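You operate a simulated robot arm through the tools that you are given. There is no shell and no other tool.

The job below is to be done with a simulated robot arm. You get a single attempt, and the scene is never put back.

TASK
Measure 50 ml of blue water into the cylinder, topping up by dropper.
Fine: pour from the large beaker first; use the orange dropper; put both back. Set down upright: large beaker.

Only the result counts: the job must be done as asked and must still hold three seconds after the hand-in. Knocking over, shifting, dropping, spilling or breaking anything else fails it.

THE ROBOT
A 6-joint arm with a two-finger parallel gripper, fixed in place. Base frame: the origin is on the floor under the middle of its stand, x ahead of it, y to its left, z up. Lengths are in mm, angles in rad, forces in N, time in s.
With the tool pointing down near the work surface it reaches from about 560 to 940 mm from the base axis. Its first joint turns from -2.601 to 2.601 rad. Payload 3.43 kg.
Tool frame: the origin (TCP) lies between the finger pads and is the grasp point; the fingertips stand 34 mm ahead of it; z points along the fingers, y is the line along which they close. Largest opening 128 mm; finger width 24, thickness 12; the body of the gripper, 48 by 130 mm, starts 96 mm behind the TCP.
Orientation is told as [roll, pitch, yaw] about the base's x, y, z axes, in that order, counted from this pose: with the fingers straight down and closing along the base's y, the tool's x points along the base's -x, its y along +y and its z along -z.

THE INTERFACE
- The arm moves only by the tool servo_tool. Its argument "moves" is a list that holds one entry, the list of rows, each a list of 7 numbers: the shift along the tool's x, y, z in mm, then the turn, a rotation vector about the tool's x, y, z in degrees, then the gripper command, from -1 (fully open) to 1 (shut), values between in proportion. In form: [[[tx, ty, tz, ax, ay, az, jaw], ...]]. A call has 1 to 20 rows; each row is the pose to reach, as a shift and turn from the pose commanded when the call began, along the tool's axes at that moment. Rows are played at 5 a second. More than 50 mm and 0.15 rad between two rows, or a gripper value outside its range, and nothing of the call is played. Where a pose cannot be reached the arm comes as near as it can. A force on the tool above 40 N (or 10 N above the force at the start of the call, whichever is more), or a blocked arm, ends the call early, and 0.2 s more pass. Each finger travels about 108 mm/s and halts on what it meets, pressing with about 21 N; the grip force reading is that of the motor and also rises with nothing between the fingers. The clock runs only during rows and for 0.2 s after the last one: add rows that repeat a pose to give the fingers time. It gives the time, the measured TCP pose, the force on the tool (base axes), the opening and the grip force at its end, in the units of the frame above (readings bear some noise), with the torque about the TCP (base axes, N m) and any sound that the robot's microphone picked up.
- Cameras (640 x 400 px; columns grow to the right, rows downward): "scene" is fixed at [49.3, -498.9, 1664.3]; the picture's right is [0.66, -0.75, 0.00], its down [-0.59, -0.51, -0.63] and it looks along [0.47, 0.41, -0.78] (base axes); focal length 308 px, centre (320, 200). "wrist" rides on the gripper at [76, -11, -160] in the tool frame; the picture's right is [0.15, 0.99, 0.00], its down [-0.88, 0.13, -0.46] and it looks along [-0.45, 0.07, 0.89] (tool axes); focal length 234 px, centre (320, 200). There is no depth. A picture from a camera that has moved, and an enlarged one, comes with that camera's place and axes in the base frame and with its lens.
- grab_frame(camera): a new picture of that camera. It takes no simulated time.
- move_column(by): slides the trunk up (or, below 0, down) by that many mm; the arm rides with it, the base frame stays. It gives what a move gives, with no picture.
- zoom(camera, box): a new picture of the part [left, top, right, bottom] of that camera's present view, enlarged. It takes no simulated time.
- finish_job(): hands the job in; it is judged then, once.

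Nothing tells you positions but the pictures and the camera data. Unless the task says otherwise, let go and move clear before handing in.

The tools are called after "Emit:" by a JSON object that holds its "method" and its "body". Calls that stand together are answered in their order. servo_tool: Moves the arm, as the interface text tells. Its arguments: {"type":"object","properties":{"moves":{"type":"array","items":{"type":"array","items":{"type":"array","items":{"type":"number"}}}}},"required":["moves"]} The other tools are called the same way: move_column (by) moves the trunk up or down; grab_frame (camera) takes a picture; zoom (camera, box) takes an enlarged picture of a part of a camera's view; finish_job () hands the job in.

At the start:

```text
clock: 0.0
eef_pos: [303.3, 0.6, 406.3]
ee_rot: [-0.002, 0.474, -0.002]
wrist_force: [-0.4, -0.6, 0.4]
wrist_torque: [0.01, -0.01, 0.0]
width: 127.9
grasp_force: 0.0
trunk travel left (down, up): [-562.0, 148.0]
```

scene: 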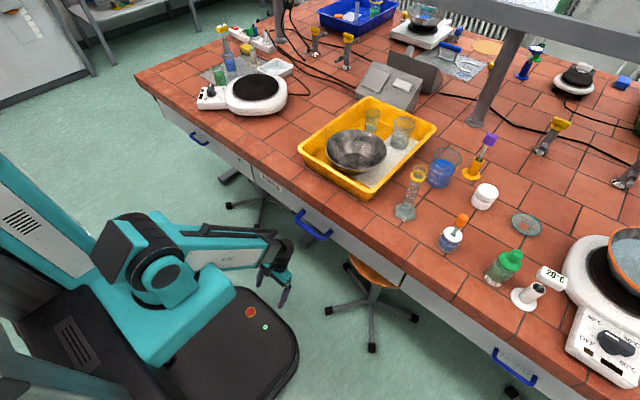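
wrist: 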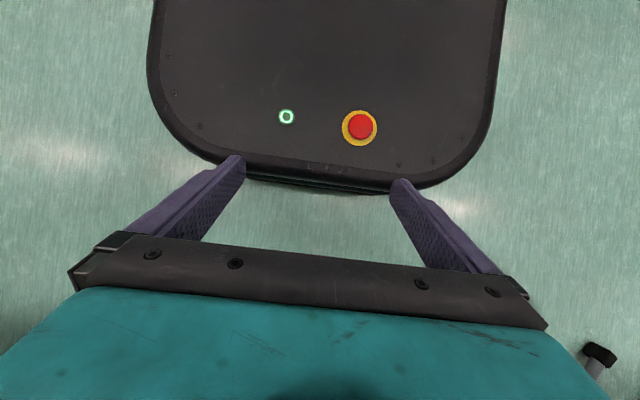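

I see a bench with a yellow tray, a measuring cylinder near (405,195), a beaker with blue water near (440,168), an orange dropper in a bottle near (455,235), and other items. I'll zoom in before moving.

Emit:
{"method": "zoom", "body": {"camera": "scene", "box": [380, 120, 540, 220]}}

Emit:
{"method": "zoom", "body": {"camera": "scene", "box": [380, 190, 540, 290]}}

Emit:
{"method": "zoom", "body": {"camera": "scene", "box": [290, 80, 450, 180]}}

Emit:
{"method": "zoom", "body": {"camera": "scene", "box": [480, 220, 640, 320]}}

```text
4.00 times, centred on (460, 170) of scene
camera zoom: at [49.3, -498.9, 1664.3], right [0.66, -0.75, 0.0], down [-0.59, -0.51, -0.63], along [0.47, 0.41, -0.78], focal length 1234 px, centre (-240, 320)
```

zoom: 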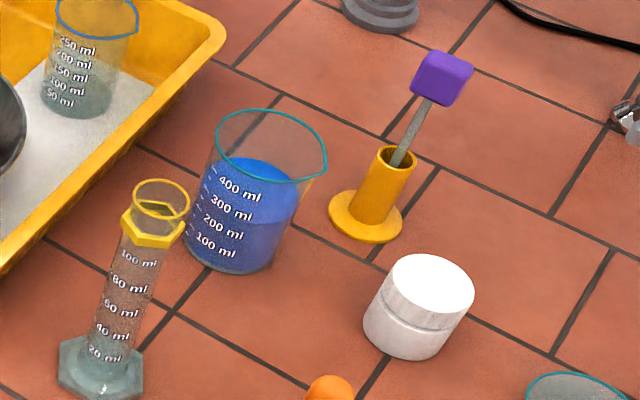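

```text
4.00 times, centred on (460, 240) of scene
camera zoom: at [49.3, -498.9, 1664.3], right [0.66, -0.75, 0.0], down [-0.59, -0.51, -0.63], along [0.47, 0.41, -0.78], focal length 1234 px, centre (-240, 40)
```

zoom: 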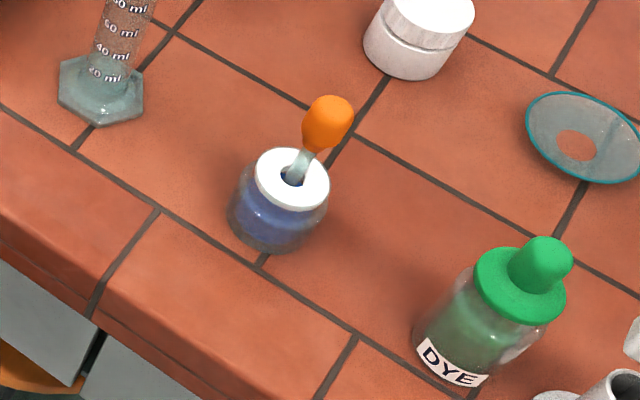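

```text
4.00 times, centred on (370, 130) of scene
camera zoom: at [49.3, -498.9, 1664.3], right [0.66, -0.75, 0.0], down [-0.59, -0.51, -0.63], along [0.47, 0.41, -0.78], focal length 1234 px, centre (120, 480)
```

zoom: 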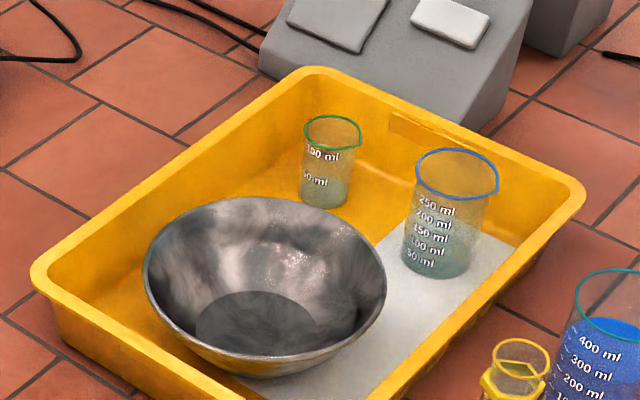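

```text
4.00 times, centred on (560, 270) of scene
camera zoom: at [49.3, -498.9, 1664.3], right [0.66, -0.75, 0.0], down [-0.59, -0.51, -0.63], along [0.47, 0.41, -0.78], focal length 1234 px, centre (-640, -80)
```

zoom: 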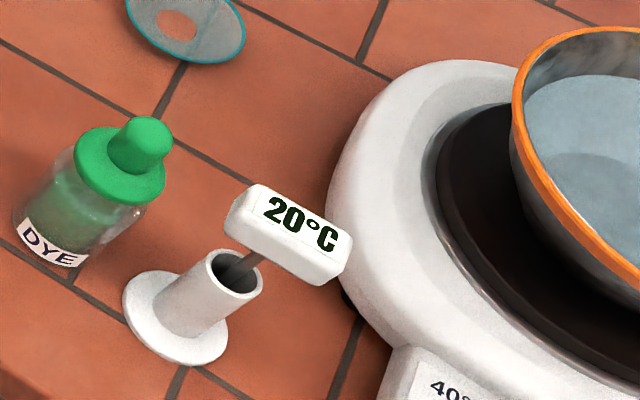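

The bench's blue-water beaker, cylinder, and dropper bottle are all near x≈750–900, y≈-320 to -450 by rough projection, depending on bench height. The gripper is still below bench level, so I'll raise the trunk first.

Emit:
{"method": "move_column", "body": {"by": 148}}

Emit:
{"method": "grab_frame", "body": {"camera": "scene"}}

Emit:
{"method": "grab_frame", "body": {"camera": "wrist"}}

```text
clock: 1.7
eef_pos: [303.3, -0.7, 553.0]
ee_rot: [-0.001, 0.472, -0.001]
wrist_force: [0.1, -0.3, 0.4]
wrist_torque: [0.0, -0.01, 0.02]
width: 128.3
grasp_force: 0.1
trunk travel left (down, up): [-710.0, 0.0]
```

```text
taken
```

scene: 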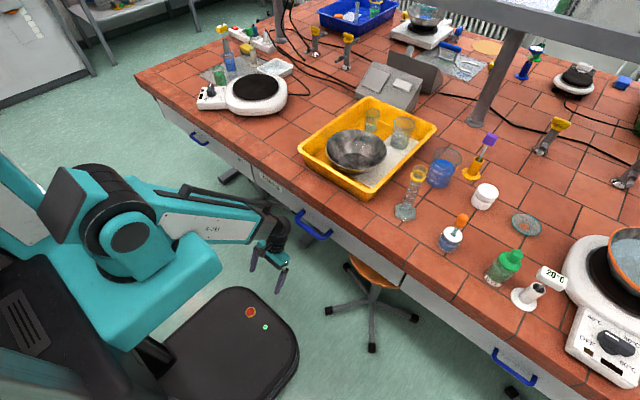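

```text
taken
camera wrist: at [309.4, -12.7, 728.9], right [-0.13, 0.99, 0.07], down [0.99, 0.13, 0.0], along [0.0, 0.07, -1.0], focal length 234 px, centre (320, 200)
```

wrist: 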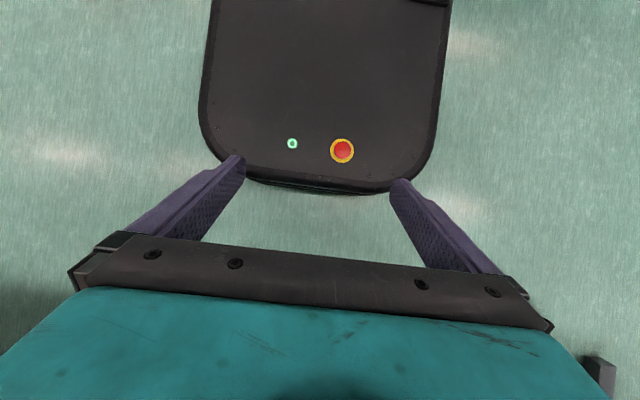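

The trunk is at its top with the gripper at z≈553, still in front of the bench. Next I'll lift the hand straight up well clear of the bench edge.

Emit:
{"method": "servo_tool", "body": {"moves": [[[20.5, 0, -40, 0, 0, 0, -1], [41, 0, -80, 0, 0, 0, -1], [61.5, 0, -120, 0, 0, 0, -1], [82, 0, -160, 0, 0, 0, -1], [102.5, 0, -200, 0, 0, 0, -1], [123, 0, -240, 0, 0, 0, -1], [143.5, 0, -280, 0, 0, 0, -1], [164, 0, -320, 0, 0, 0, -1], [184.5, 0, -360, 0, 0, 0, -1], [205, 0, -400, 0, 0, 0, -1], [205, 0, -400, 0, 0, 0, -1]]]}}

Emit:
{"method": "grab_frame", "body": {"camera": "scene"}}

Emit:
{"method": "grab_frame", "body": {"camera": "wrist"}}

```text
clock: 3.3
eef_pos: [406.7, 5.8, 794.0]
ee_rot: [-0.002, 0.494, 0.0]
wrist_force: [-5.9, 0.5, 4.4]
wrist_torque: [-0.16, -0.95, -0.06]
width: 128.1
grasp_force: 0.1
out of reach, approached as far as the arm can: row 3, 4, 5, 6, 7
trunk travel left (down, up): [-710.0, 0.0]
stopped in row 7: the force on the tool passed its limit at 84 N (the readings are from after the stop); the commanded pose is now the measured one
```

```text
taken
```

scene: 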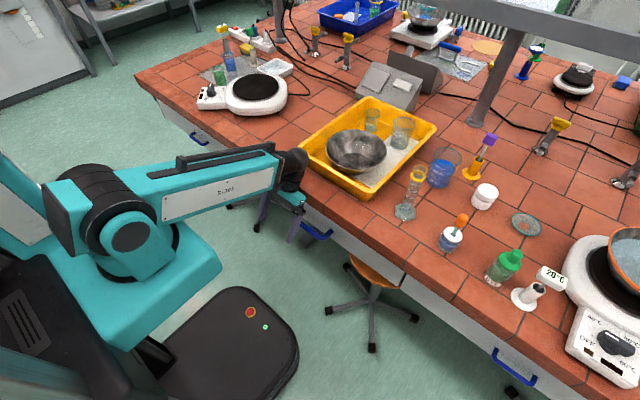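

```text
taken
camera wrist: at [415.4, -7.4, 970.5], right [-0.13, 0.99, 0.07], down [0.99, 0.13, -0.02], along [-0.03, 0.07, -1.0], focal length 234 px, centre (320, 200)
```

wrist: 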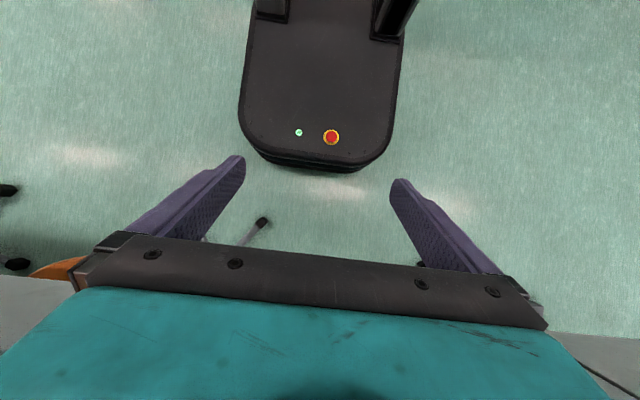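

The hand drifted forward at its inner reach limit and brushed the bench edge, so I'm stopping this path. I'll look at the arm closely before choosing a clear way up.

Emit:
{"method": "zoom", "body": {"camera": "scene", "box": [0, 120, 320, 320]}}

Emit:
{"method": "zoom", "body": {"camera": "scene", "box": [220, 120, 380, 220]}}

```text
2.00 times, centred on (160, 220) of scene
camera zoom: at [49.3, -498.9, 1664.3], right [0.66, -0.75, 0.0], down [-0.59, -0.51, -0.63], along [0.47, 0.41, -0.78], focal length 617 px, centre (640, 160)
```

zoom: 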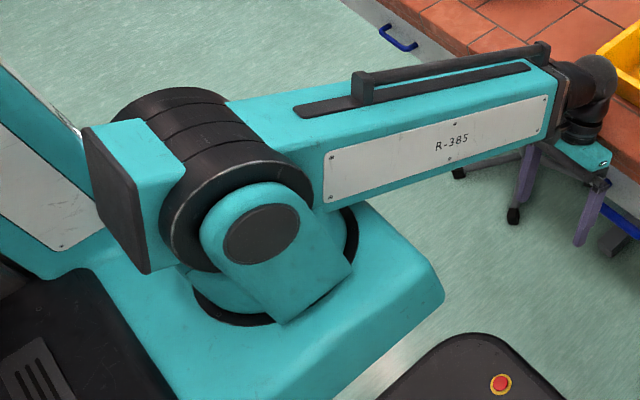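

```text
4.00 times, centred on (300, 170) of scene
camera zoom: at [49.3, -498.9, 1664.3], right [0.66, -0.75, 0.0], down [-0.59, -0.51, -0.63], along [0.47, 0.41, -0.78], focal length 1234 px, centre (400, 320)
```

zoom: 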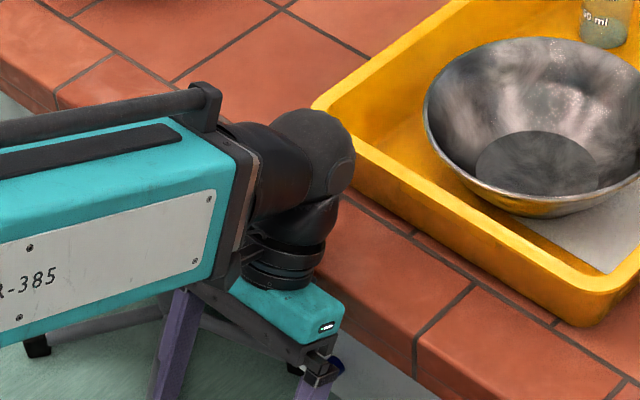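

The elbow sits above the hand, so the wrist gets pushed outward as it rises, which is why it met the bench edge. I'll back down the way I came, swing the arm left away from the bench, and rise there.

Emit:
{"method": "servo_tool", "body": {"moves": [[[10, 0, 35, 0, 0, 0, -1], [20, 0, 70, 0, 0, 0, -1], [30, 0, 105, 0, 0, 0, -1], [40, 0, 140, 0, 0, 0, -1], [40, 0, 140, 0, 0, 0, -1]]]}}

```text
clock: 4.5
eef_pos: [325.1, 4.9, 670.7]
ee_rot: [-0.003, 0.494, -0.001]
wrist_force: [-0.1, -0.4, 0.1]
wrist_torque: [0.01, 0.03, 0.02]
width: 127.8
grasp_force: 0.1
out of reach, approached as far as the arm can: row 1, 2, 3, 4, 5
trunk travel left (down, up): [-710.0, 0.0]
```

The hand is back clear of the bench at (325, 5, 671). Now I'll swing 60° to the left, away from the bench.

Emit:
{"method": "servo_tool", "body": {"moves": [[[2.5, 42.4, 1.3, 3.56, 0, -6.6, -1], [9.7, 84.1, 5.2, 7.11, 0, -13.2, -1], [21.8, 124.4, 11.7, 10.67, 0, -19.8, -1], [38.3, 162.5, 20.6, 14.2, 0, -26.4, -1], [59.1, 197.8, 31.8, 17.8, 0, -33, -1], [83.8, 229.8, 45.1, 21.3, 0, -39.6, -1], [111.9, 257.8, 60.3, 24.9, 0, -46.2, -1], [143, 281.5, 77, 28.4, 0, -52.8, -1], [143, 281.5, 77, 28.4, 0, -52.8, -1]]]}}

Emit:
{"method": "grab_frame", "body": {"camera": "scene"}}

```text
clock: 6.5
eef_pos: [161.9, 287.3, 673.1]
ee_rot: [-0.001, 0.494, 1.048]
wrist_force: [-0.4, -0.7, -0.4]
wrist_torque: [0.03, 0.02, 0.04]
width: 128.0
grasp_force: 0.1
trunk travel left (down, up): [-710.0, 0.0]
```

```text
taken
```

scene: 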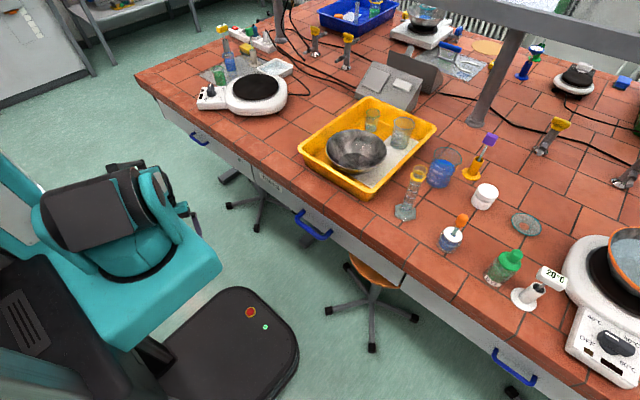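

The arm is now turned left and clear of the bench. I'll rise and extend here, levelling the tool to point straight down.

Emit:
{"method": "servo_tool", "body": {"moves": [[[-0.8, 0, -45.9, 0, -2.36, 0, -1], [-1.7, 0, -91.8, 0, -4.72, 0, -1], [-2.5, 0, -137.7, 0, -7.08, 0, -1], [-3.4, 0, -183.6, 0, -9.44, 0, -1], [-4.2, 0, -229.5, 0, -11.8, 0, -1], [-5, 0, -275.4, 0, -14.16, 0, -1], [-5.9, 0, -321.3, 0, -16.52, 0, -1], [-6.7, 0, -367.2, 0, -18.88, 0, -1], [-7.6, 0, -413.1, 0, -21.24, 0, -1], [-8.4, 0, -459, 0, -23.6, 0, -1], [-9.2, 0, -504.9, 0, -25.96, 0, -1], [-10, 0, -550.8, 0, -28.3, 0, -1], [-10, 0, -550.8, 0, -28.3, 0, -1]]]}}

Emit:
{"method": "grab_frame", "body": {"camera": "scene"}}

```text
clock: 9.3
eef_pos: [300.4, 519.0, 1151.9]
ee_rot: [0.0, -0.009, 1.044]
wrist_force: [3.0, 6.2, -11.3]
wrist_torque: [-0.31, 0.08, -0.06]
width: 128.0
grasp_force: 0.1
out of reach, approached as far as the arm can: row 2, 3, 4, 5, 6, 7
trunk travel left (down, up): [-710.0, 0.0]
stopped in row 13: the force on the tool passed its limit at 42 N (the readings are from after the stop); the commanded pose is now the measured one
```

```text
taken
```

scene: 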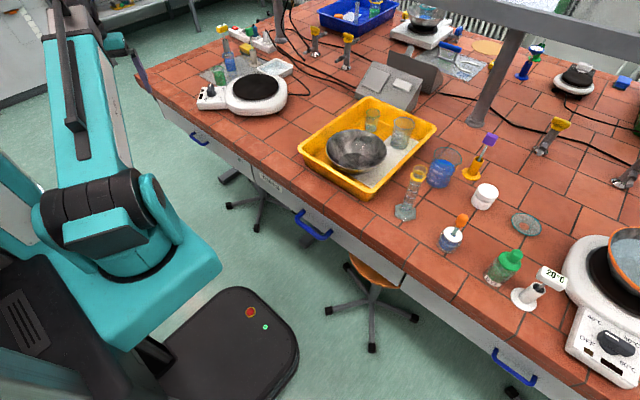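

The hand is above bench height at (300, 519, 1152), pointing down. The last stop looks like a fast-motion transient. Next I'll swing right at this height so the wrist camera sees the workpieces.

Emit:
{"method": "servo_tool", "body": {"moves": [[[1.8, -47.1, -2, 0, 0, 4.5, -1], [7.4, -93.9, -4, 0, 0, 9, -1], [16.6, -140.1, -6, 0, 0, 13.5, -1], [29.4, -185.4, -8, 0, 0, 18, -1], [45.7, -229.6, -10, 0, 0, 22.5, -1], [65.4, -272.4, -12, 0, 0, 27, -1], [88.4, -313.5, -14, 0, 0, 31.5, -1], [114.6, -352.7, -16, 0, 0, 36, -1], [143.8, -389.7, -18, 0, 0, 40.5, -1], [175.7, -424.3, -20, 0, 0, 45, -1], [210.3, -456.2, -22, 0, 0, 49.5, -1], [247.3, -485.4, -24, 0, 0, 54, -1], [286.5, -511.6, -26, 0, 0, 58.5, -1], [327.6, -534.6, -28, 0, 0, 63, -1], [370.4, -554.3, -30, 0, 0, 67.5, -1], [414.6, -570.6, -32, 0, 0, 72, -1], [459.9, -583.4, -34, 0, 0, 76.5, -1], [506.1, -592.6, -36, 0, 0, 81, -1]]]}}

Emit:
{"method": "grab_frame", "body": {"camera": "scene"}}

Emit:
{"method": "grab_frame", "body": {"camera": "wrist"}}

```text
clock: 9.8
eef_pos: [340.2, 492.4, 1154.6]
ee_rot: [0.0, -0.016, 0.959]
wrist_force: [3.6, 7.7, -13.0]
wrist_torque: [-0.28, 0.2, 0.05]
width: 127.8
grasp_force: 0.1
trunk travel left (down, up): [-710.0, 0.0]
stopped in row 2: the force on the tool passed its limit at 46 N (the readings are from after the stop); the commanded pose is now the measured one
```

```text
taken
```

scene: 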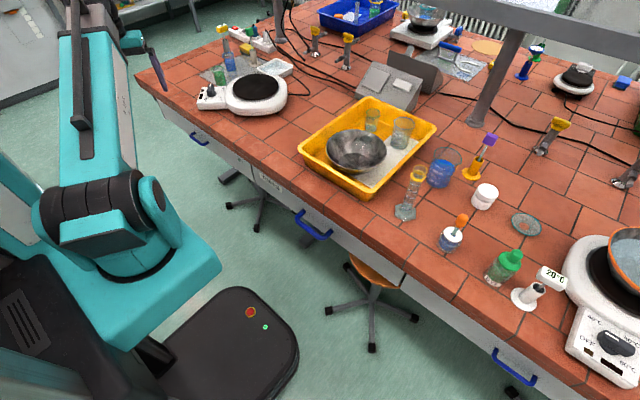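

```text
taken
camera wrist: at [305.7, 420.0, 1311.3], right [-0.89, 0.45, 0.0], down [0.39, 0.79, 0.47], along [0.21, 0.42, -0.88], focal length 234 px, centre (320, 200)
```

wrist: 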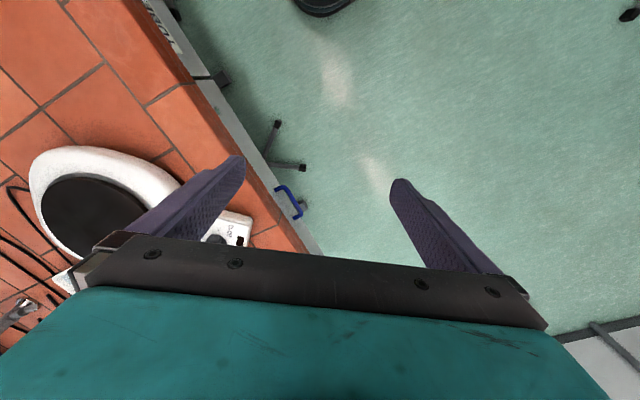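

The steady force (outward and down) suggests the hand is folded against the forearm at this height. I'll extend outward and lower a little to relieve it.

Emit:
{"method": "servo_tool", "body": {"moves": [[[-20, 0, 15, 0, 0, 0, -1], [-40, 0, 30, 0, 0, 0, -1], [-60, 0, 45, 0, 0, 0, -1], [-80, 0, 60, 0, 0, 0, -1], [-80, 0, 60, 0, 0, 0, -1]]]}}

Emit:
{"method": "zoom", "body": {"camera": "scene", "box": [0, 0, 240, 150]}}

```text
clock: 11.0
eef_pos: [388.2, 556.7, 1094.0]
ee_rot: [0.0, -0.014, 0.96]
wrist_force: [0.3, -0.1, 1.1]
wrist_torque: [-0.01, 0.0, 0.02]
width: 127.8
grasp_force: 0.0
trunk travel left (down, up): [-710.0, 0.0]
```

```text
2.67 times, centred on (120, 75) of scene
camera zoom: at [49.3, -498.9, 1664.3], right [0.66, -0.75, 0.0], down [-0.59, -0.51, -0.63], along [0.47, 0.41, -0.78], focal length 822 px, centre (853, 533)
```

zoom: 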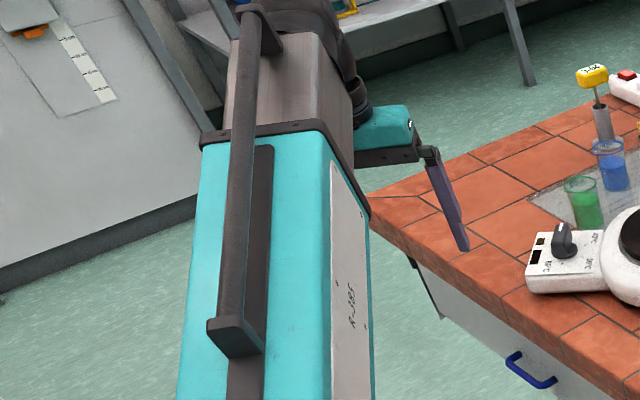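

Contact is relieved (force near zero) at r≈679, z≈1094. Now I'll swing right over the bench at this height to view the workpieces.

Emit:
{"method": "servo_tool", "body": {"moves": [[[1.7, -47.4, 0, 0, 0, 4, -1], [6.6, -94.5, 0, 0, 0, 8, -1], [14.8, -141.2, 0, 0, 0, 12, -1], [26.3, -187.2, 0, 0, 0, 16, -1], [40.9, -232.2, 0, 0, 0, 20, -1], [58.7, -276.2, 0, 0, 0, 24, -1], [79.5, -318.8, 0, 0, 0, 28, -1], [103.2, -359.8, 0, 0, 0, 32, -1], [129.7, -399.1, -2, 0, 0, 36, -1], [158.9, -436.5, -4, 0, 0, 40, -1], [190.6, -471.7, -6, 0, 0, 44, -1], [224.7, -504.6, -6, 0, 0, 48, -1], [261, -535.1, -6, 0, 0, 52, -1], [299.3, -562.9, -6, 0, 0, 56, -1], [339.5, -588, -6, 0, 0, 60, -1], [381.3, -610.3, -6, 0, 0, 64, -1], [381.3, -610.3, -6, 0, 0, 64, -1]]]}}

Emit:
{"method": "grab_frame", "body": {"camera": "scene"}}

Emit:
{"method": "grab_frame", "body": {"camera": "wrist"}}

```text
clock: 14.6
eef_pos: [670.0, -103.3, 1092.6]
ee_rot: [0.008, -0.004, -0.159]
wrist_force: [-0.9, -0.1, 0.2]
wrist_torque: [-0.04, 0.05, 0.01]
width: 127.9
grasp_force: 0.1
trunk travel left (down, up): [-710.0, 0.0]
```

```text
taken
```

scene: 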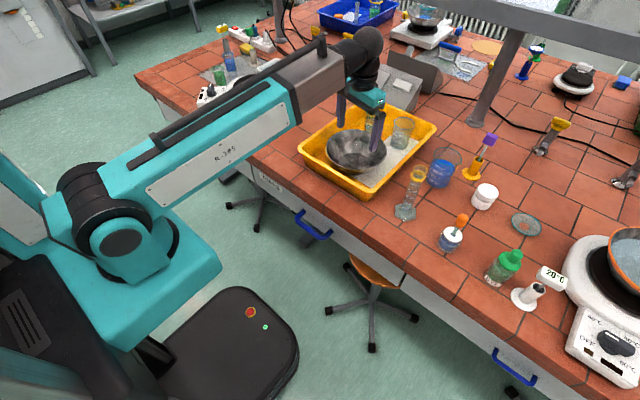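

```text
taken
camera wrist: at [593.0, -106.0, 1250.8], right [0.01, 1.0, 0.01], down [0.89, -0.01, 0.46], along [0.46, 0.0, -0.89], focal length 234 px, centre (320, 200)
```

wrist: 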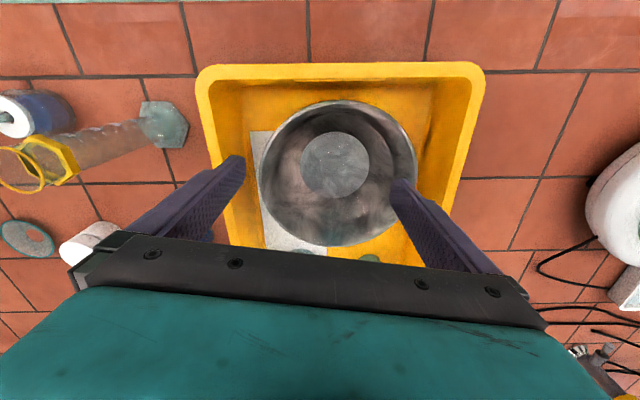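

Triangulating the cylinder base in both views gives a bench top at z≈890, with the cylinder near (652, -331) and its rim near z≈1080. I'll raise the hand and tilt it forward to see the beaker and dropper from the wrist camera.

Emit:
{"method": "servo_tool", "body": {"moves": [[[8.6, -28.5, -17.4, 0.6, -5.71, 2.37, -1], [17.2, -57, -34.8, 1.21, -11.42, 4.73, -1], [25.8, -85.6, -52.2, 1.81, -17.12, 7.1, -1], [34.4, -114.1, -69.6, 2.42, -22.83, 9.46, -1], [43, -142.6, -87, 3.02, -28.54, 11.83, -1], [43, -142.6, -87, 3.02, -28.54, 11.83, -1]]]}}

Emit:
{"method": "grab_frame", "body": {"camera": "wrist"}}

Emit:
{"method": "grab_frame", "body": {"camera": "scene"}}

```text
clock: 16.0
eef_pos: [613.3, -243.4, 1184.8]
ee_rot: [0.013, -0.501, -0.376]
wrist_force: [-0.1, 0.3, 0.2]
wrist_torque: [0.0, 0.01, 0.02]
width: 128.0
grasp_force: 0.1
out of reach, approached as far as the arm can: row 5, 6
trunk travel left (down, up): [-710.0, 0.0]
```

```text
taken
camera wrist: at [476.7, -205.4, 1287.1], right [0.24, 0.97, -0.06], down [0.56, -0.09, 0.82], along [0.79, -0.23, -0.56], focal length 234 px, centre (320, 200)
```

wrist: 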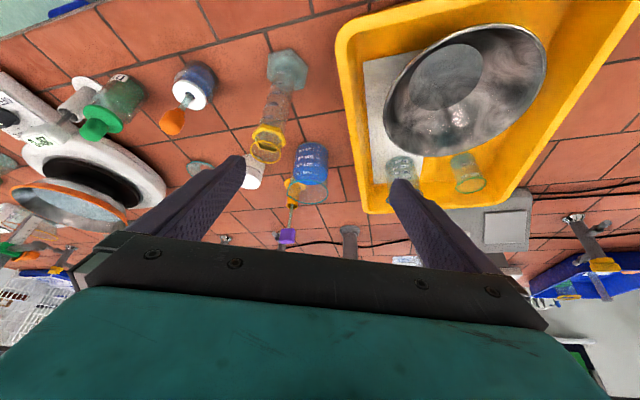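

```text
taken
```

scene: 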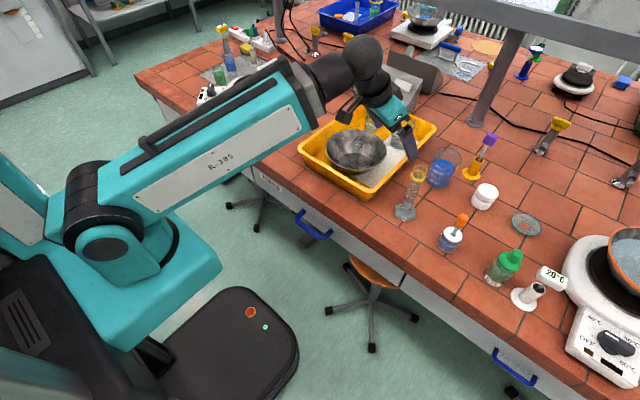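

The wrist now sees the beaker, cylinder and dropper bottle (upside down in the picture). I'll zoom for measurements.

Emit:
{"method": "zoom", "body": {"camera": "wrist", "box": [240, 120, 368, 200]}}

Emit:
{"method": "zoom", "body": {"camera": "wrist", "box": [140, 30, 332, 150]}}

Emit:
{"method": "zoom", "body": {"camera": "scene", "box": [420, 140, 484, 180]}}

Emit:
{"method": "zoom", "body": {"camera": "scene", "box": [424, 210, 488, 250]}}

Emit:
{"method": "zoom", "body": {"camera": "scene", "box": [380, 155, 460, 225]}}

```text
5.00 times, centred on (304, 160) of wrist
camera zoom: at [476.7, -205.4, 1287.1], right [0.24, 0.97, -0.06], down [0.56, -0.09, 0.82], along [0.79, -0.23, -0.56], focal length 1171 px, centre (400, 400)
```

zoom: 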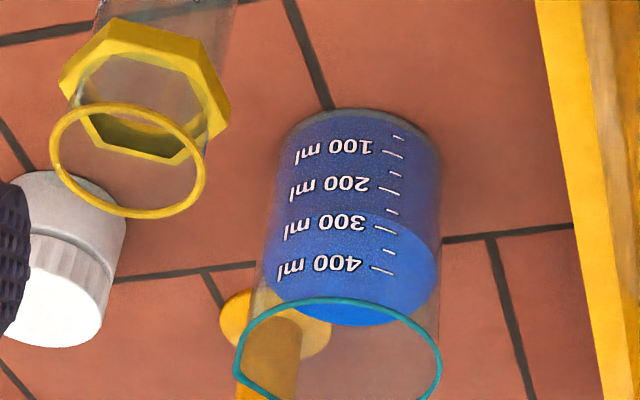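

```text
3.33 times, centred on (236, 90) of wrist
camera zoom: at [476.7, -205.4, 1287.1], right [0.24, 0.97, -0.06], down [0.56, -0.09, 0.82], along [0.79, -0.23, -0.56], focal length 781 px, centre (600, 567)
```

zoom: 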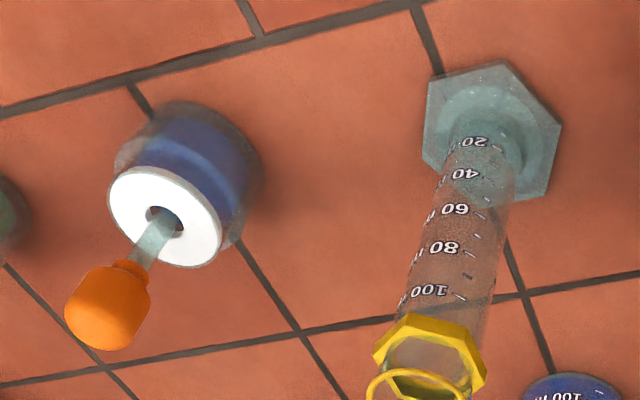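

```text
10.00 times, centred on (452, 160) of scene
camera zoom: at [49.3, -498.9, 1664.3], right [0.66, -0.75, 0.0], down [-0.59, -0.51, -0.63], along [0.47, 0.41, -0.78], focal length 3084 px, centre (-1000, 600)
```

zoom: 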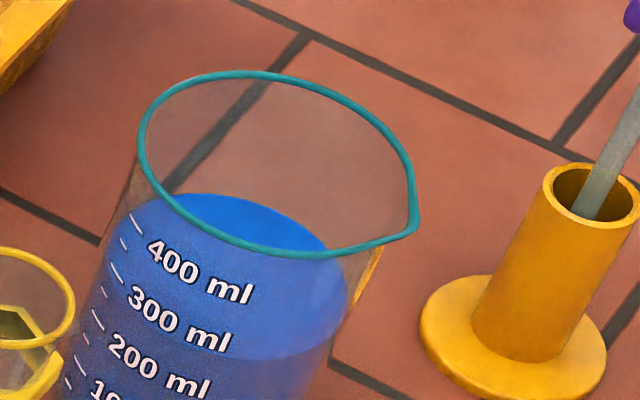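

```text
10.00 times, centred on (456, 230) of scene
camera zoom: at [49.3, -498.9, 1664.3], right [0.66, -0.75, 0.0], down [-0.59, -0.51, -0.63], along [0.47, 0.41, -0.78], focal length 3084 px, centre (-1040, -100)
```

zoom: 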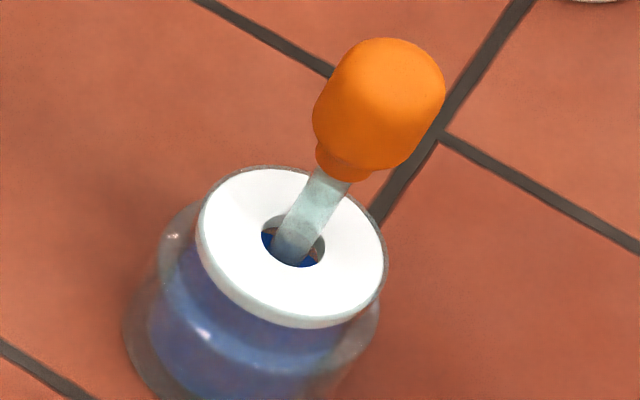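

```text
5.71 times, centred on (420, 190) of scene
camera zoom: at [49.3, -498.9, 1664.3], right [0.66, -0.75, 0.0], down [-0.59, -0.51, -0.63], along [0.47, 0.41, -0.78], focal length 1762 px, centre (-251, 257)
```

zoom: 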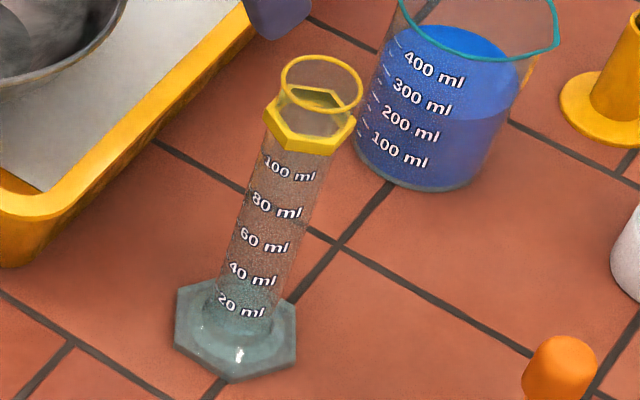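

Beaker is near (840, -340) with its spout pointing roughly toward -y, the cylinder near (652, -331), and the dropper bottle near (631, -478). I plan to grasp the beaker from above with the fingers closing roughly along x, so I'll go to a high hover with that yaw first.

Emit:
{"method": "servo_tool", "body": {"moves": [[[-15.8, 3.5, 9.4, 1.74, 3.3, 6.78, -1], [-31.6, 7, 18.8, 3.47, 6.6, 13.57, -1], [-47.3, 10.5, 28.2, 5.2, 9.9, 20.35, -1], [-63.1, 14, 37.6, 6.94, 13.2, 27.13, -1], [-78.9, 17.4, 47, 8.68, 16.5, 33.92, -1], [-94.7, 20.9, 56.4, 10.41, 19.8, 40.7, -1], [-110.4, 24.4, 65.8, 12.15, 23.1, 47.49, -1], [-126.2, 27.9, 75.2, 13.88, 26.41, 54.27, -1], [-126.2, 27.9, 75.2, 13.88, 26.41, 54.27, -1]]]}}

Emit:
{"method": "grab_frame", "body": {"camera": "wrist"}}

Emit:
{"method": "grab_frame", "body": {"camera": "scene"}}

```text
clock: 18.0
eef_pos: [759.3, -272.6, 1180.9]
ee_rot: [0.006, 0.009, -1.338]
wrist_force: [0.0, 0.3, -0.1]
wrist_torque: [0.01, -0.03, 0.04]
width: 128.0
grasp_force: 0.0
trunk travel left (down, up): [-710.0, 0.0]
```

```text
taken
camera wrist: at [730.4, -204.0, 1339.6], right [0.93, 0.37, 0.01], down [0.33, -0.83, 0.45], along [0.17, -0.41, -0.89], focal length 234 px, centre (320, 200)
```

wrist: 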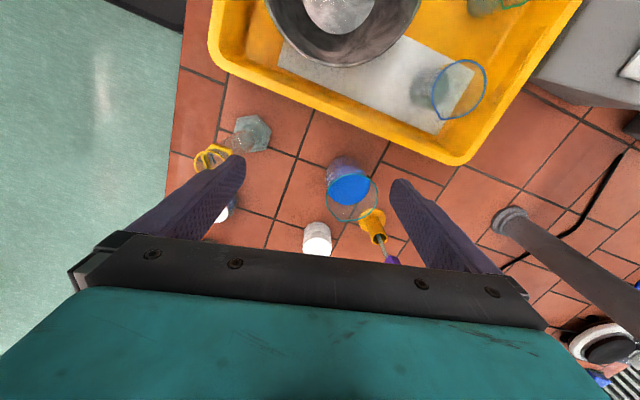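

```text
taken
```

scene: 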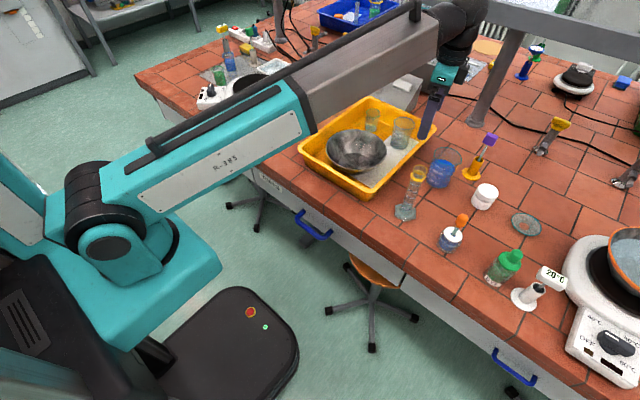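

The hover pose was reached at (759, -273, 1181). I'll zoom in the wrist view for precise beaker and cylinder positions.

Emit:
{"method": "zoom", "body": {"camera": "wrist", "box": [296, 140, 424, 220]}}

Emit:
{"method": "zoom", "body": {"camera": "wrist", "box": [180, 100, 308, 180]}}

Emit:
{"method": "zoom", "body": {"camera": "scene", "box": [416, 145, 464, 193]}}

```text
5.00 times, centred on (360, 180) of wrist
camera zoom: at [730.4, -204.0, 1339.6], right [0.93, 0.37, 0.01], down [0.33, -0.83, 0.45], along [0.17, -0.41, -0.89], focal length 1171 px, centre (120, 300)
```

zoom: 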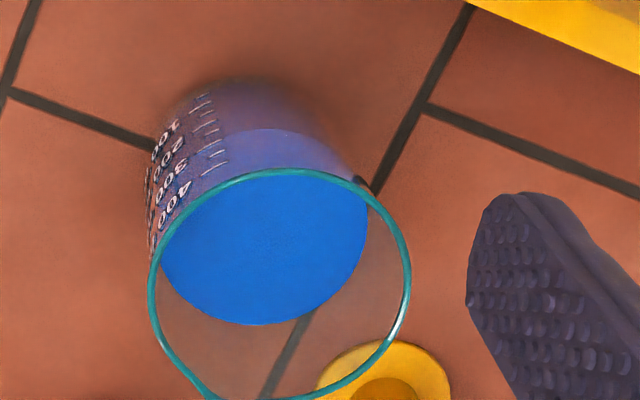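

```text
5.00 times, centred on (244, 140) of wrist
camera zoom: at [730.4, -204.0, 1339.6], right [0.93, 0.37, 0.01], down [0.33, -0.83, 0.45], along [0.17, -0.41, -0.89], focal length 1171 px, centre (700, 500)
```

zoom: 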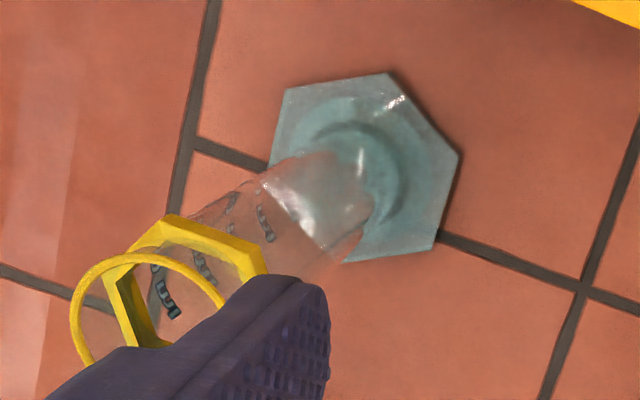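

```text
8.33 times, centred on (440, 169) of scene
camera zoom: at [49.3, -498.9, 1664.3], right [0.66, -0.75, 0.0], down [-0.59, -0.51, -0.63], along [0.47, 0.41, -0.78], focal length 2570 px, centre (-680, 458)
```

zoom: 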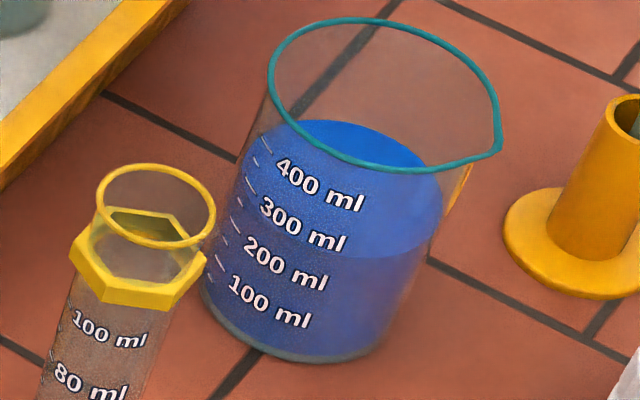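

The two views agree: beaker axis ≈ (838.7, -333.5), rim z ≈ 1009, spout pointing to about -93°, bench ≈ 897–900. I'll align above the beaker with yaw -93° at z≈1130 and check.

Emit:
{"method": "servo_tool", "body": {"moves": [[[-19.5, 15.7, 12.6, 0.08, -0.1, 4.1, -1], [-39, 31.4, 25.3, 0.15, -0.2, 8.15, -1], [-58.6, 47.2, 38, 0.22, -0.3, 12.2, -1], [-78.1, 62.9, 50.6, 0.3, -0.4, 16.3, -1], [-78.1, 62.9, 50.6, 0.3, -0.4, 16.3, -1]]]}}

Emit:
{"method": "grab_frame", "body": {"camera": "wrist"}}

Emit:
{"method": "zoom", "body": {"camera": "scene", "box": [360, 80, 520, 200]}}

```text
clock: 19.2
eef_pos: [839.8, -332.2, 1127.8]
ee_rot: [0.002, 0.004, -1.622]
wrist_force: [0.1, -0.8, 0.1]
wrist_torque: [0.01, -0.01, -0.01]
width: 128.1
grasp_force: 0.1
trunk travel left (down, up): [-710.0, 0.0]
```

```text
taken
camera wrist: at [832.5, -257.7, 1287.4], right [1.0, 0.1, 0.0], down [0.08, -0.89, 0.45], along [0.04, -0.45, -0.89], focal length 234 px, centre (320, 200)
```

wrist: 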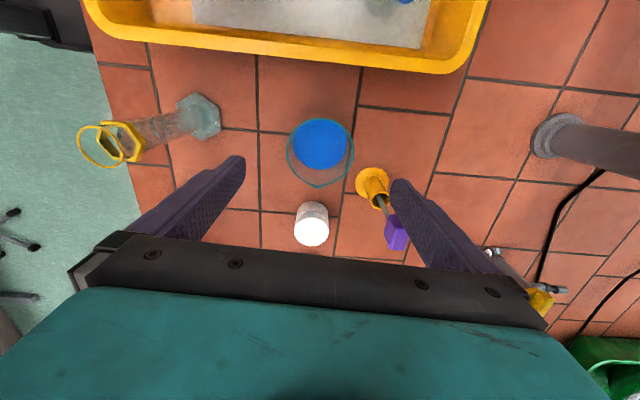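

```text
3.33 times, centred on (440, 140) of scene
camera zoom: at [49.3, -498.9, 1664.3], right [0.66, -0.75, 0.0], down [-0.59, -0.51, -0.63], along [0.47, 0.41, -0.78], focal length 1028 px, centre (-80, 400)
```

zoom: 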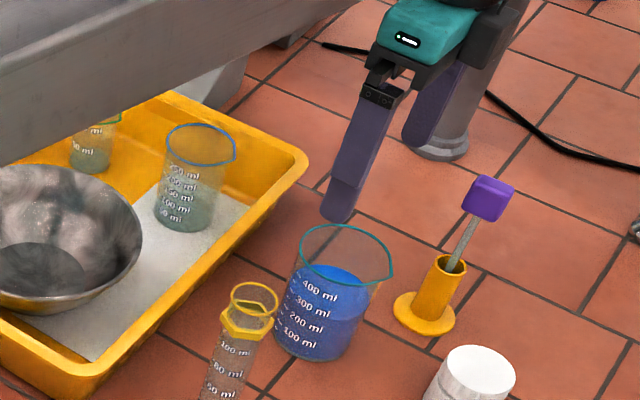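

The gripper is lined up above the beaker, with the purple-topped probe about 55 mm clear of the fingers. One zoom to confirm centring before going down.

Emit:
{"method": "zoom", "body": {"camera": "wrist", "box": [272, 100, 368, 200]}}

Emit:
{"method": "zoom", "body": {"camera": "wrist", "box": [70, 80, 230, 180]}}

```text
4.00 times, centred on (320, 150) of wrist
camera zoom: at [832.5, -257.7, 1287.4], right [1.0, 0.1, 0.0], down [0.08, -0.89, 0.45], along [0.04, -0.45, -0.89], focal length 937 px, centre (320, 400)
```

zoom: 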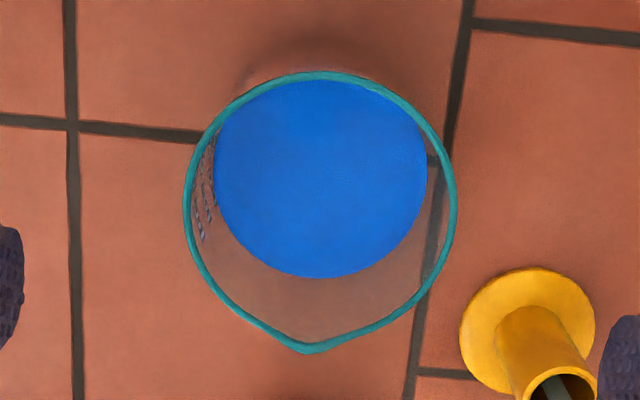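

```text
4.00 times, centred on (150, 130) of wrist
camera zoom: at [832.5, -257.7, 1287.4], right [1.0, 0.1, 0.0], down [0.08, -0.89, 0.45], along [0.04, -0.45, -0.89], focal length 937 px, centre (1000, 480)
```

zoom: 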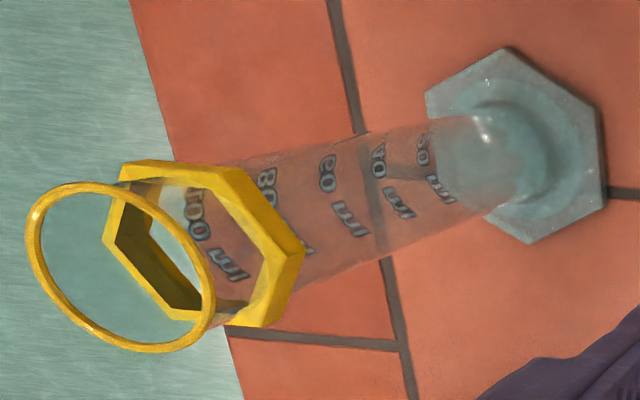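

The beaker is centred between the fingers to within about 2 mm. I'll lower straight down to TCP z≈950 and close on it.

Emit:
{"method": "servo_tool", "body": {"moves": [[[0, 0, 36, 0, 0, 0, -1], [0, 0, 72, 0, 0, 0, -1], [0, 0, 108, 0, 0, 0, -1], [0, 0, 144, 0, 0, 0, -1], [0, 0, 178, 0, 0, 0, -1], [0, 0, 178, 0, 0, 0, -1]]]}}

Emit:
{"method": "grab_frame", "body": {"camera": "wrist"}}

Emit:
{"method": "zoom", "body": {"camera": "scene", "box": [380, 100, 540, 200]}}

```text
clock: 20.6
eef_pos: [840.4, -332.1, 952.2]
ee_rot: [0.003, 0.004, -1.62]
wrist_force: [-0.1, -0.1, -1.0]
wrist_torque: [-0.01, 0.02, 0.0]
width: 128.1
grasp_force: 0.1
trunk travel left (down, up): [-710.0, 0.0]
```

```text
taken
camera wrist: at [832.6, -258.2, 1109.8], right [1.0, 0.1, 0.0], down [0.08, -0.89, 0.45], along [0.05, -0.45, -0.89], focal length 234 px, centre (320, 200)
```

wrist: 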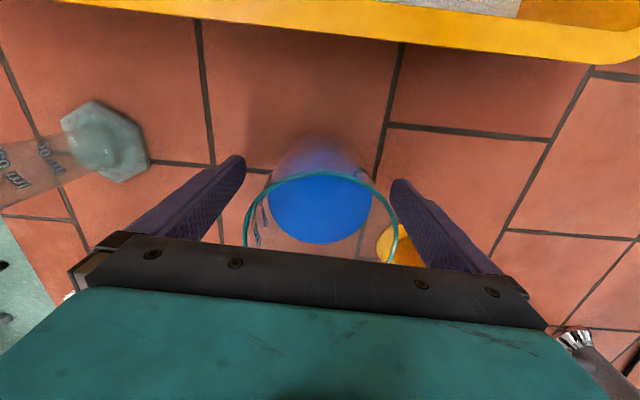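

```text
4.00 times, centred on (460, 150) of scene
camera zoom: at [49.3, -498.9, 1664.3], right [0.66, -0.75, 0.0], down [-0.59, -0.51, -0.63], along [0.47, 0.41, -0.78], focal length 1234 px, centre (-240, 400)
```

zoom: 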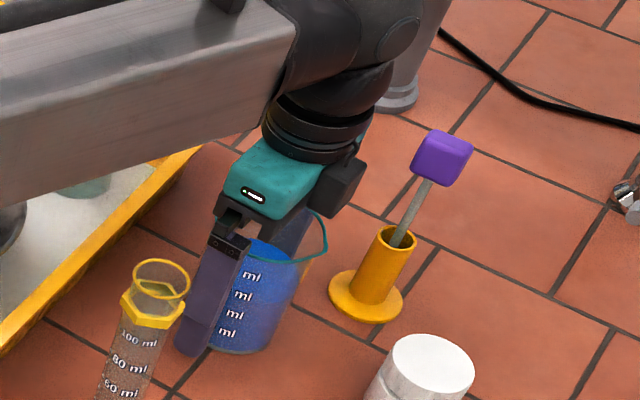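

The fingers straddle the beaker cleanly. Closing the grip now.

Emit:
{"method": "servo_tool", "body": {"moves": [[[0, 0, 0, 0, 0, 0, -0.5], [0, 0, 0, 0, 0, 0, -0.3], [0, 0, 0, 0, 0, 0, -0.1], [0, 0, 0, 0, 0, 0, 0.2], [0, 0, 0, 0, 0, 0, 0.2], [0, 0, 0, 0, 0, 0, 0.2]]]}}

Emit:
{"method": "zoom", "body": {"camera": "scene", "box": [380, 120, 540, 220]}}

```text
clock: 22.0
eef_pos: [839.2, -331.0, 950.6]
ee_rot: [0.002, 0.003, -1.621]
wrist_force: [0.1, -1.1, 0.2]
wrist_torque: [0.03, 0.15, 0.08]
width: 77.9
grasp_force: 21.2
trunk travel left (down, up): [-710.0, 0.0]
```

```text
4.00 times, centred on (460, 170) of scene
camera zoom: at [49.3, -498.9, 1664.3], right [0.66, -0.75, 0.0], down [-0.59, -0.51, -0.63], along [0.47, 0.41, -0.78], focal length 1234 px, centre (-240, 320)
```

zoom: 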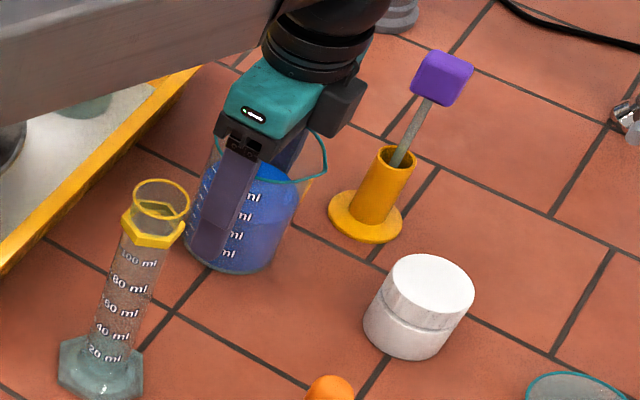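

Gripped at 77.9 mm with 21 N; the return pose is TCP (839.3, -331, 950.6), yaw -1.62. I'll lift gently and check the hold.

Emit:
{"method": "servo_tool", "body": {"moves": [[[0, 0, -5, 0, 0, 0, 0.2], [0, 0, -15, 0, 0, 0, 0.2], [0, 0, -30, 0, 0, 0, 0.2], [0, 0, -45, 0, 0, 0, 0.2], [0, 0, -55, 0, 0, 0, 0.2], [0, 0, -60, 0, 0, 0, 0.2], [0, 0, -60, 0, 0, 0, 0.2]]]}}

Emit:
{"method": "zoom", "body": {"camera": "scene", "box": [380, 100, 540, 200]}}

```text
clock: 23.6
eef_pos: [839.3, -332.4, 1011.4]
ee_rot: [0.0, 0.003, -1.622]
wrist_force: [-0.8, 0.6, -4.4]
wrist_torque: [0.0, 0.02, -0.04]
width: 77.7
grasp_force: 21.2
trunk travel left (down, up): [-710.0, 0.0]
```

```text
4.00 times, centred on (460, 150) of scene
camera zoom: at [49.3, -498.9, 1664.3], right [0.66, -0.75, 0.0], down [-0.59, -0.51, -0.63], along [0.47, 0.41, -0.78], focal length 1234 px, centre (-240, 400)
```

zoom: 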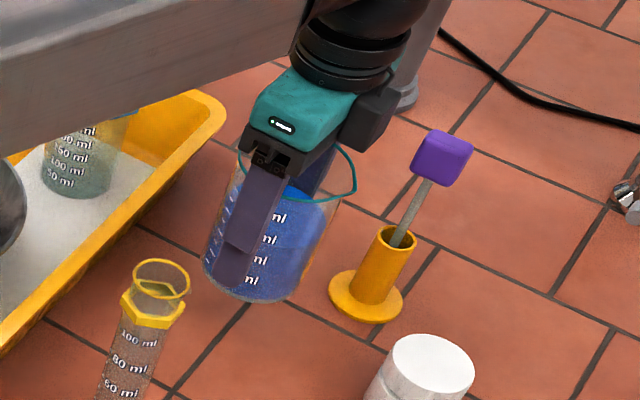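

The beaker is held firmly (about 4.4 N total). I'll raise it and rotate the spout toward a direction that keeps the camera away from the forearm, stopping short of the cylinder.

Emit:
{"method": "servo_tool", "body": {"moves": [[[0, 0, -10, 0, 0, 0, 0.2], [0, 0, -35, 0, 0, 0, 0.2], [0, 0, -65, 0, 0, 0, 0.2], [0, 0, -95, 0, 0, 0, 0.2], [0, 0, -115, 0, 0, 0, 0.2], [0, 0, -119, 0, 0, 0, 0.2], [2.5, -5, -119, 0, 0, 3, 0.2], [7, -15, -119, 0, 0, 8, 0.2], [13, -27, -119, 0, 0, 15, 0.2], [19, -40, -119, 0, 0, 22, 0.2], [25, -53, -119, 0, 0, 29, 0.2], [31, -66, -119, 0, 0, 36, 0.2], [37, -78, -119, 0, 0, 43, 0.2], [43, -90, -119, 0, 0, 49, 0.2], [47.5, -99, -119, 0, 0, 54, 0.2], [49.8, -103.7, -119, 0, 0, 57.1, 0.2], [49.8, -103.7, -119, 0, 0, 57.1, 0.2]]]}}

Emit:
{"method": "grab_frame", "body": {"camera": "scene"}}

Emit:
{"method": "grab_frame", "body": {"camera": "wrist"}}

```text
clock: 27.2
eef_pos: [739.1, -276.8, 1131.2]
ee_rot: [-0.003, 0.0, -2.62]
wrist_force: [0.1, 0.6, -4.3]
wrist_torque: [0.02, -0.04, -0.02]
width: 77.8
grasp_force: 20.5
trunk travel left (down, up): [-710.0, 0.0]
```

```text
taken
```

scene: 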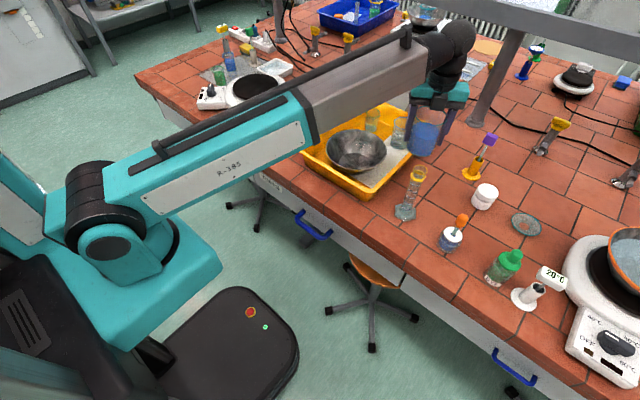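

```text
taken
camera wrist: at [799.7, -231.0, 1288.9], right [0.62, -0.78, 0.0], down [-0.7, -0.55, 0.45], along [-0.36, -0.28, -0.89], focal length 234 px, centre (320, 200)
```

wrist: 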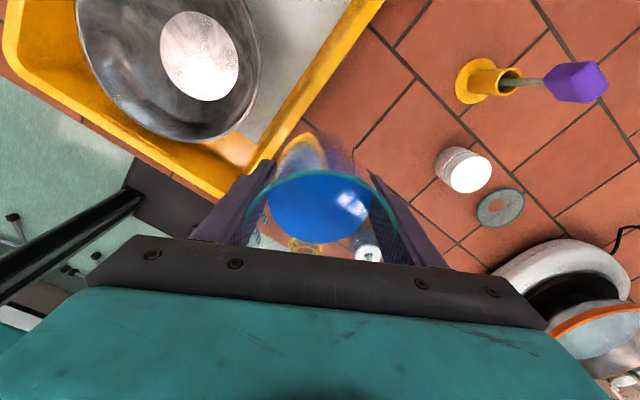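

Spout now points along azimuth -150° toward the cylinder. I'll tilt to 30° (well below pouring angle) while bringing the spout lip over the cylinder mouth, then inspect.

Emit:
{"method": "servo_tool", "body": {"moves": [[[-1, 0, 1, 0, 2, 0, 0.2], [-3, 0, 3, 0, 6, 0, 0.2], [-6, 0, 6, 0, 11, 0, 0.2], [-9, 0, 9, 0, 16, 0, 0.2], [-12, 0, 12, 0, 21, 0, 0.2], [-14, 0, 14, 0, 26, 0, 0.2], [-15.5, 0, 15, 0, 29, 0, 0.2], [-15.5, 0, 15, 0, 30, 0, 0.2], [-15.5, 0, 15, 0, 30, 0, 0.2]]]}}

Emit:
{"method": "grab_frame", "body": {"camera": "scene"}}

Emit:
{"method": "zoom", "body": {"camera": "scene", "box": [370, 120, 466, 220]}}

Emit:
{"method": "grab_frame", "body": {"camera": "wrist"}}

```text
clock: 29.2
eef_pos: [724.5, -285.2, 1114.9]
ee_rot: [-0.004, 0.527, -2.621]
wrist_force: [0.1, 0.1, -3.8]
wrist_torque: [-0.02, -0.02, 0.03]
width: 76.9
grasp_force: 21.4
trunk travel left (down, up): [-710.0, 0.0]
```

```text
taken
```

scene: 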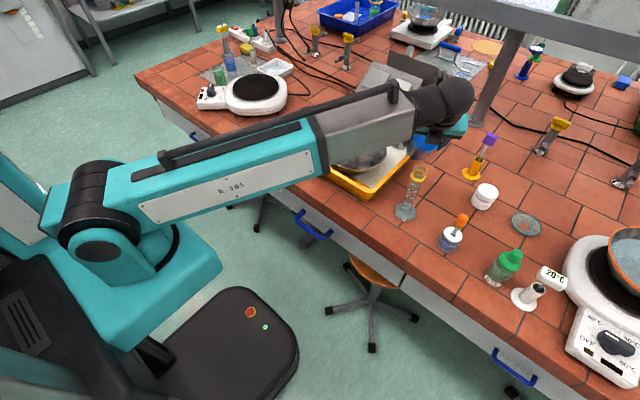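

```text
4.00 times, centred on (418, 170) of scene
camera zoom: at [49.3, -498.9, 1664.3], right [0.66, -0.75, 0.0], down [-0.59, -0.51, -0.63], along [0.47, 0.41, -0.78], focal length 1234 px, centre (-72, 320)
```

zoom: 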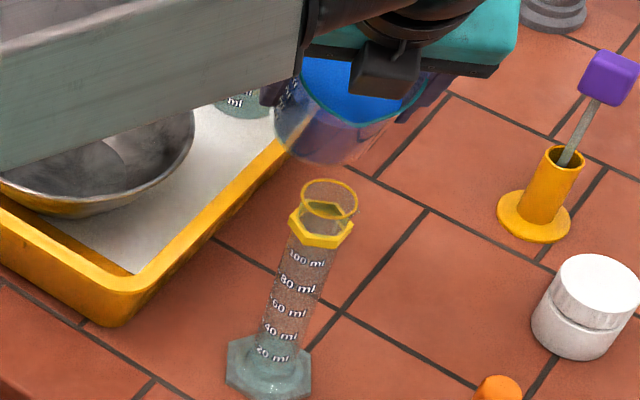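

```text
taken
camera wrist: at [707.4, -285.0, 1289.7], right [0.6, -0.79, 0.07], down [-0.79, -0.61, -0.05], along [0.08, -0.03, -1.0], focal length 234 px, centre (320, 200)
```

wrist: 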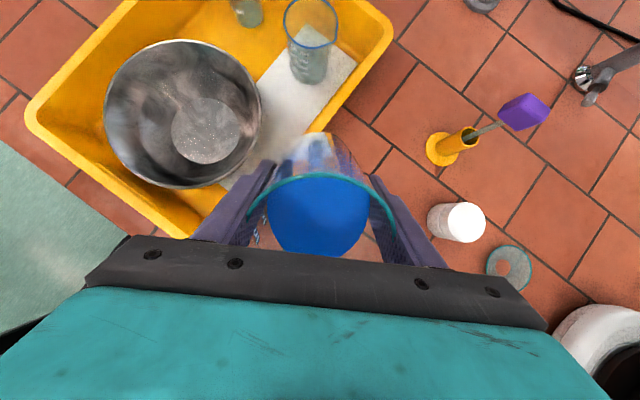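

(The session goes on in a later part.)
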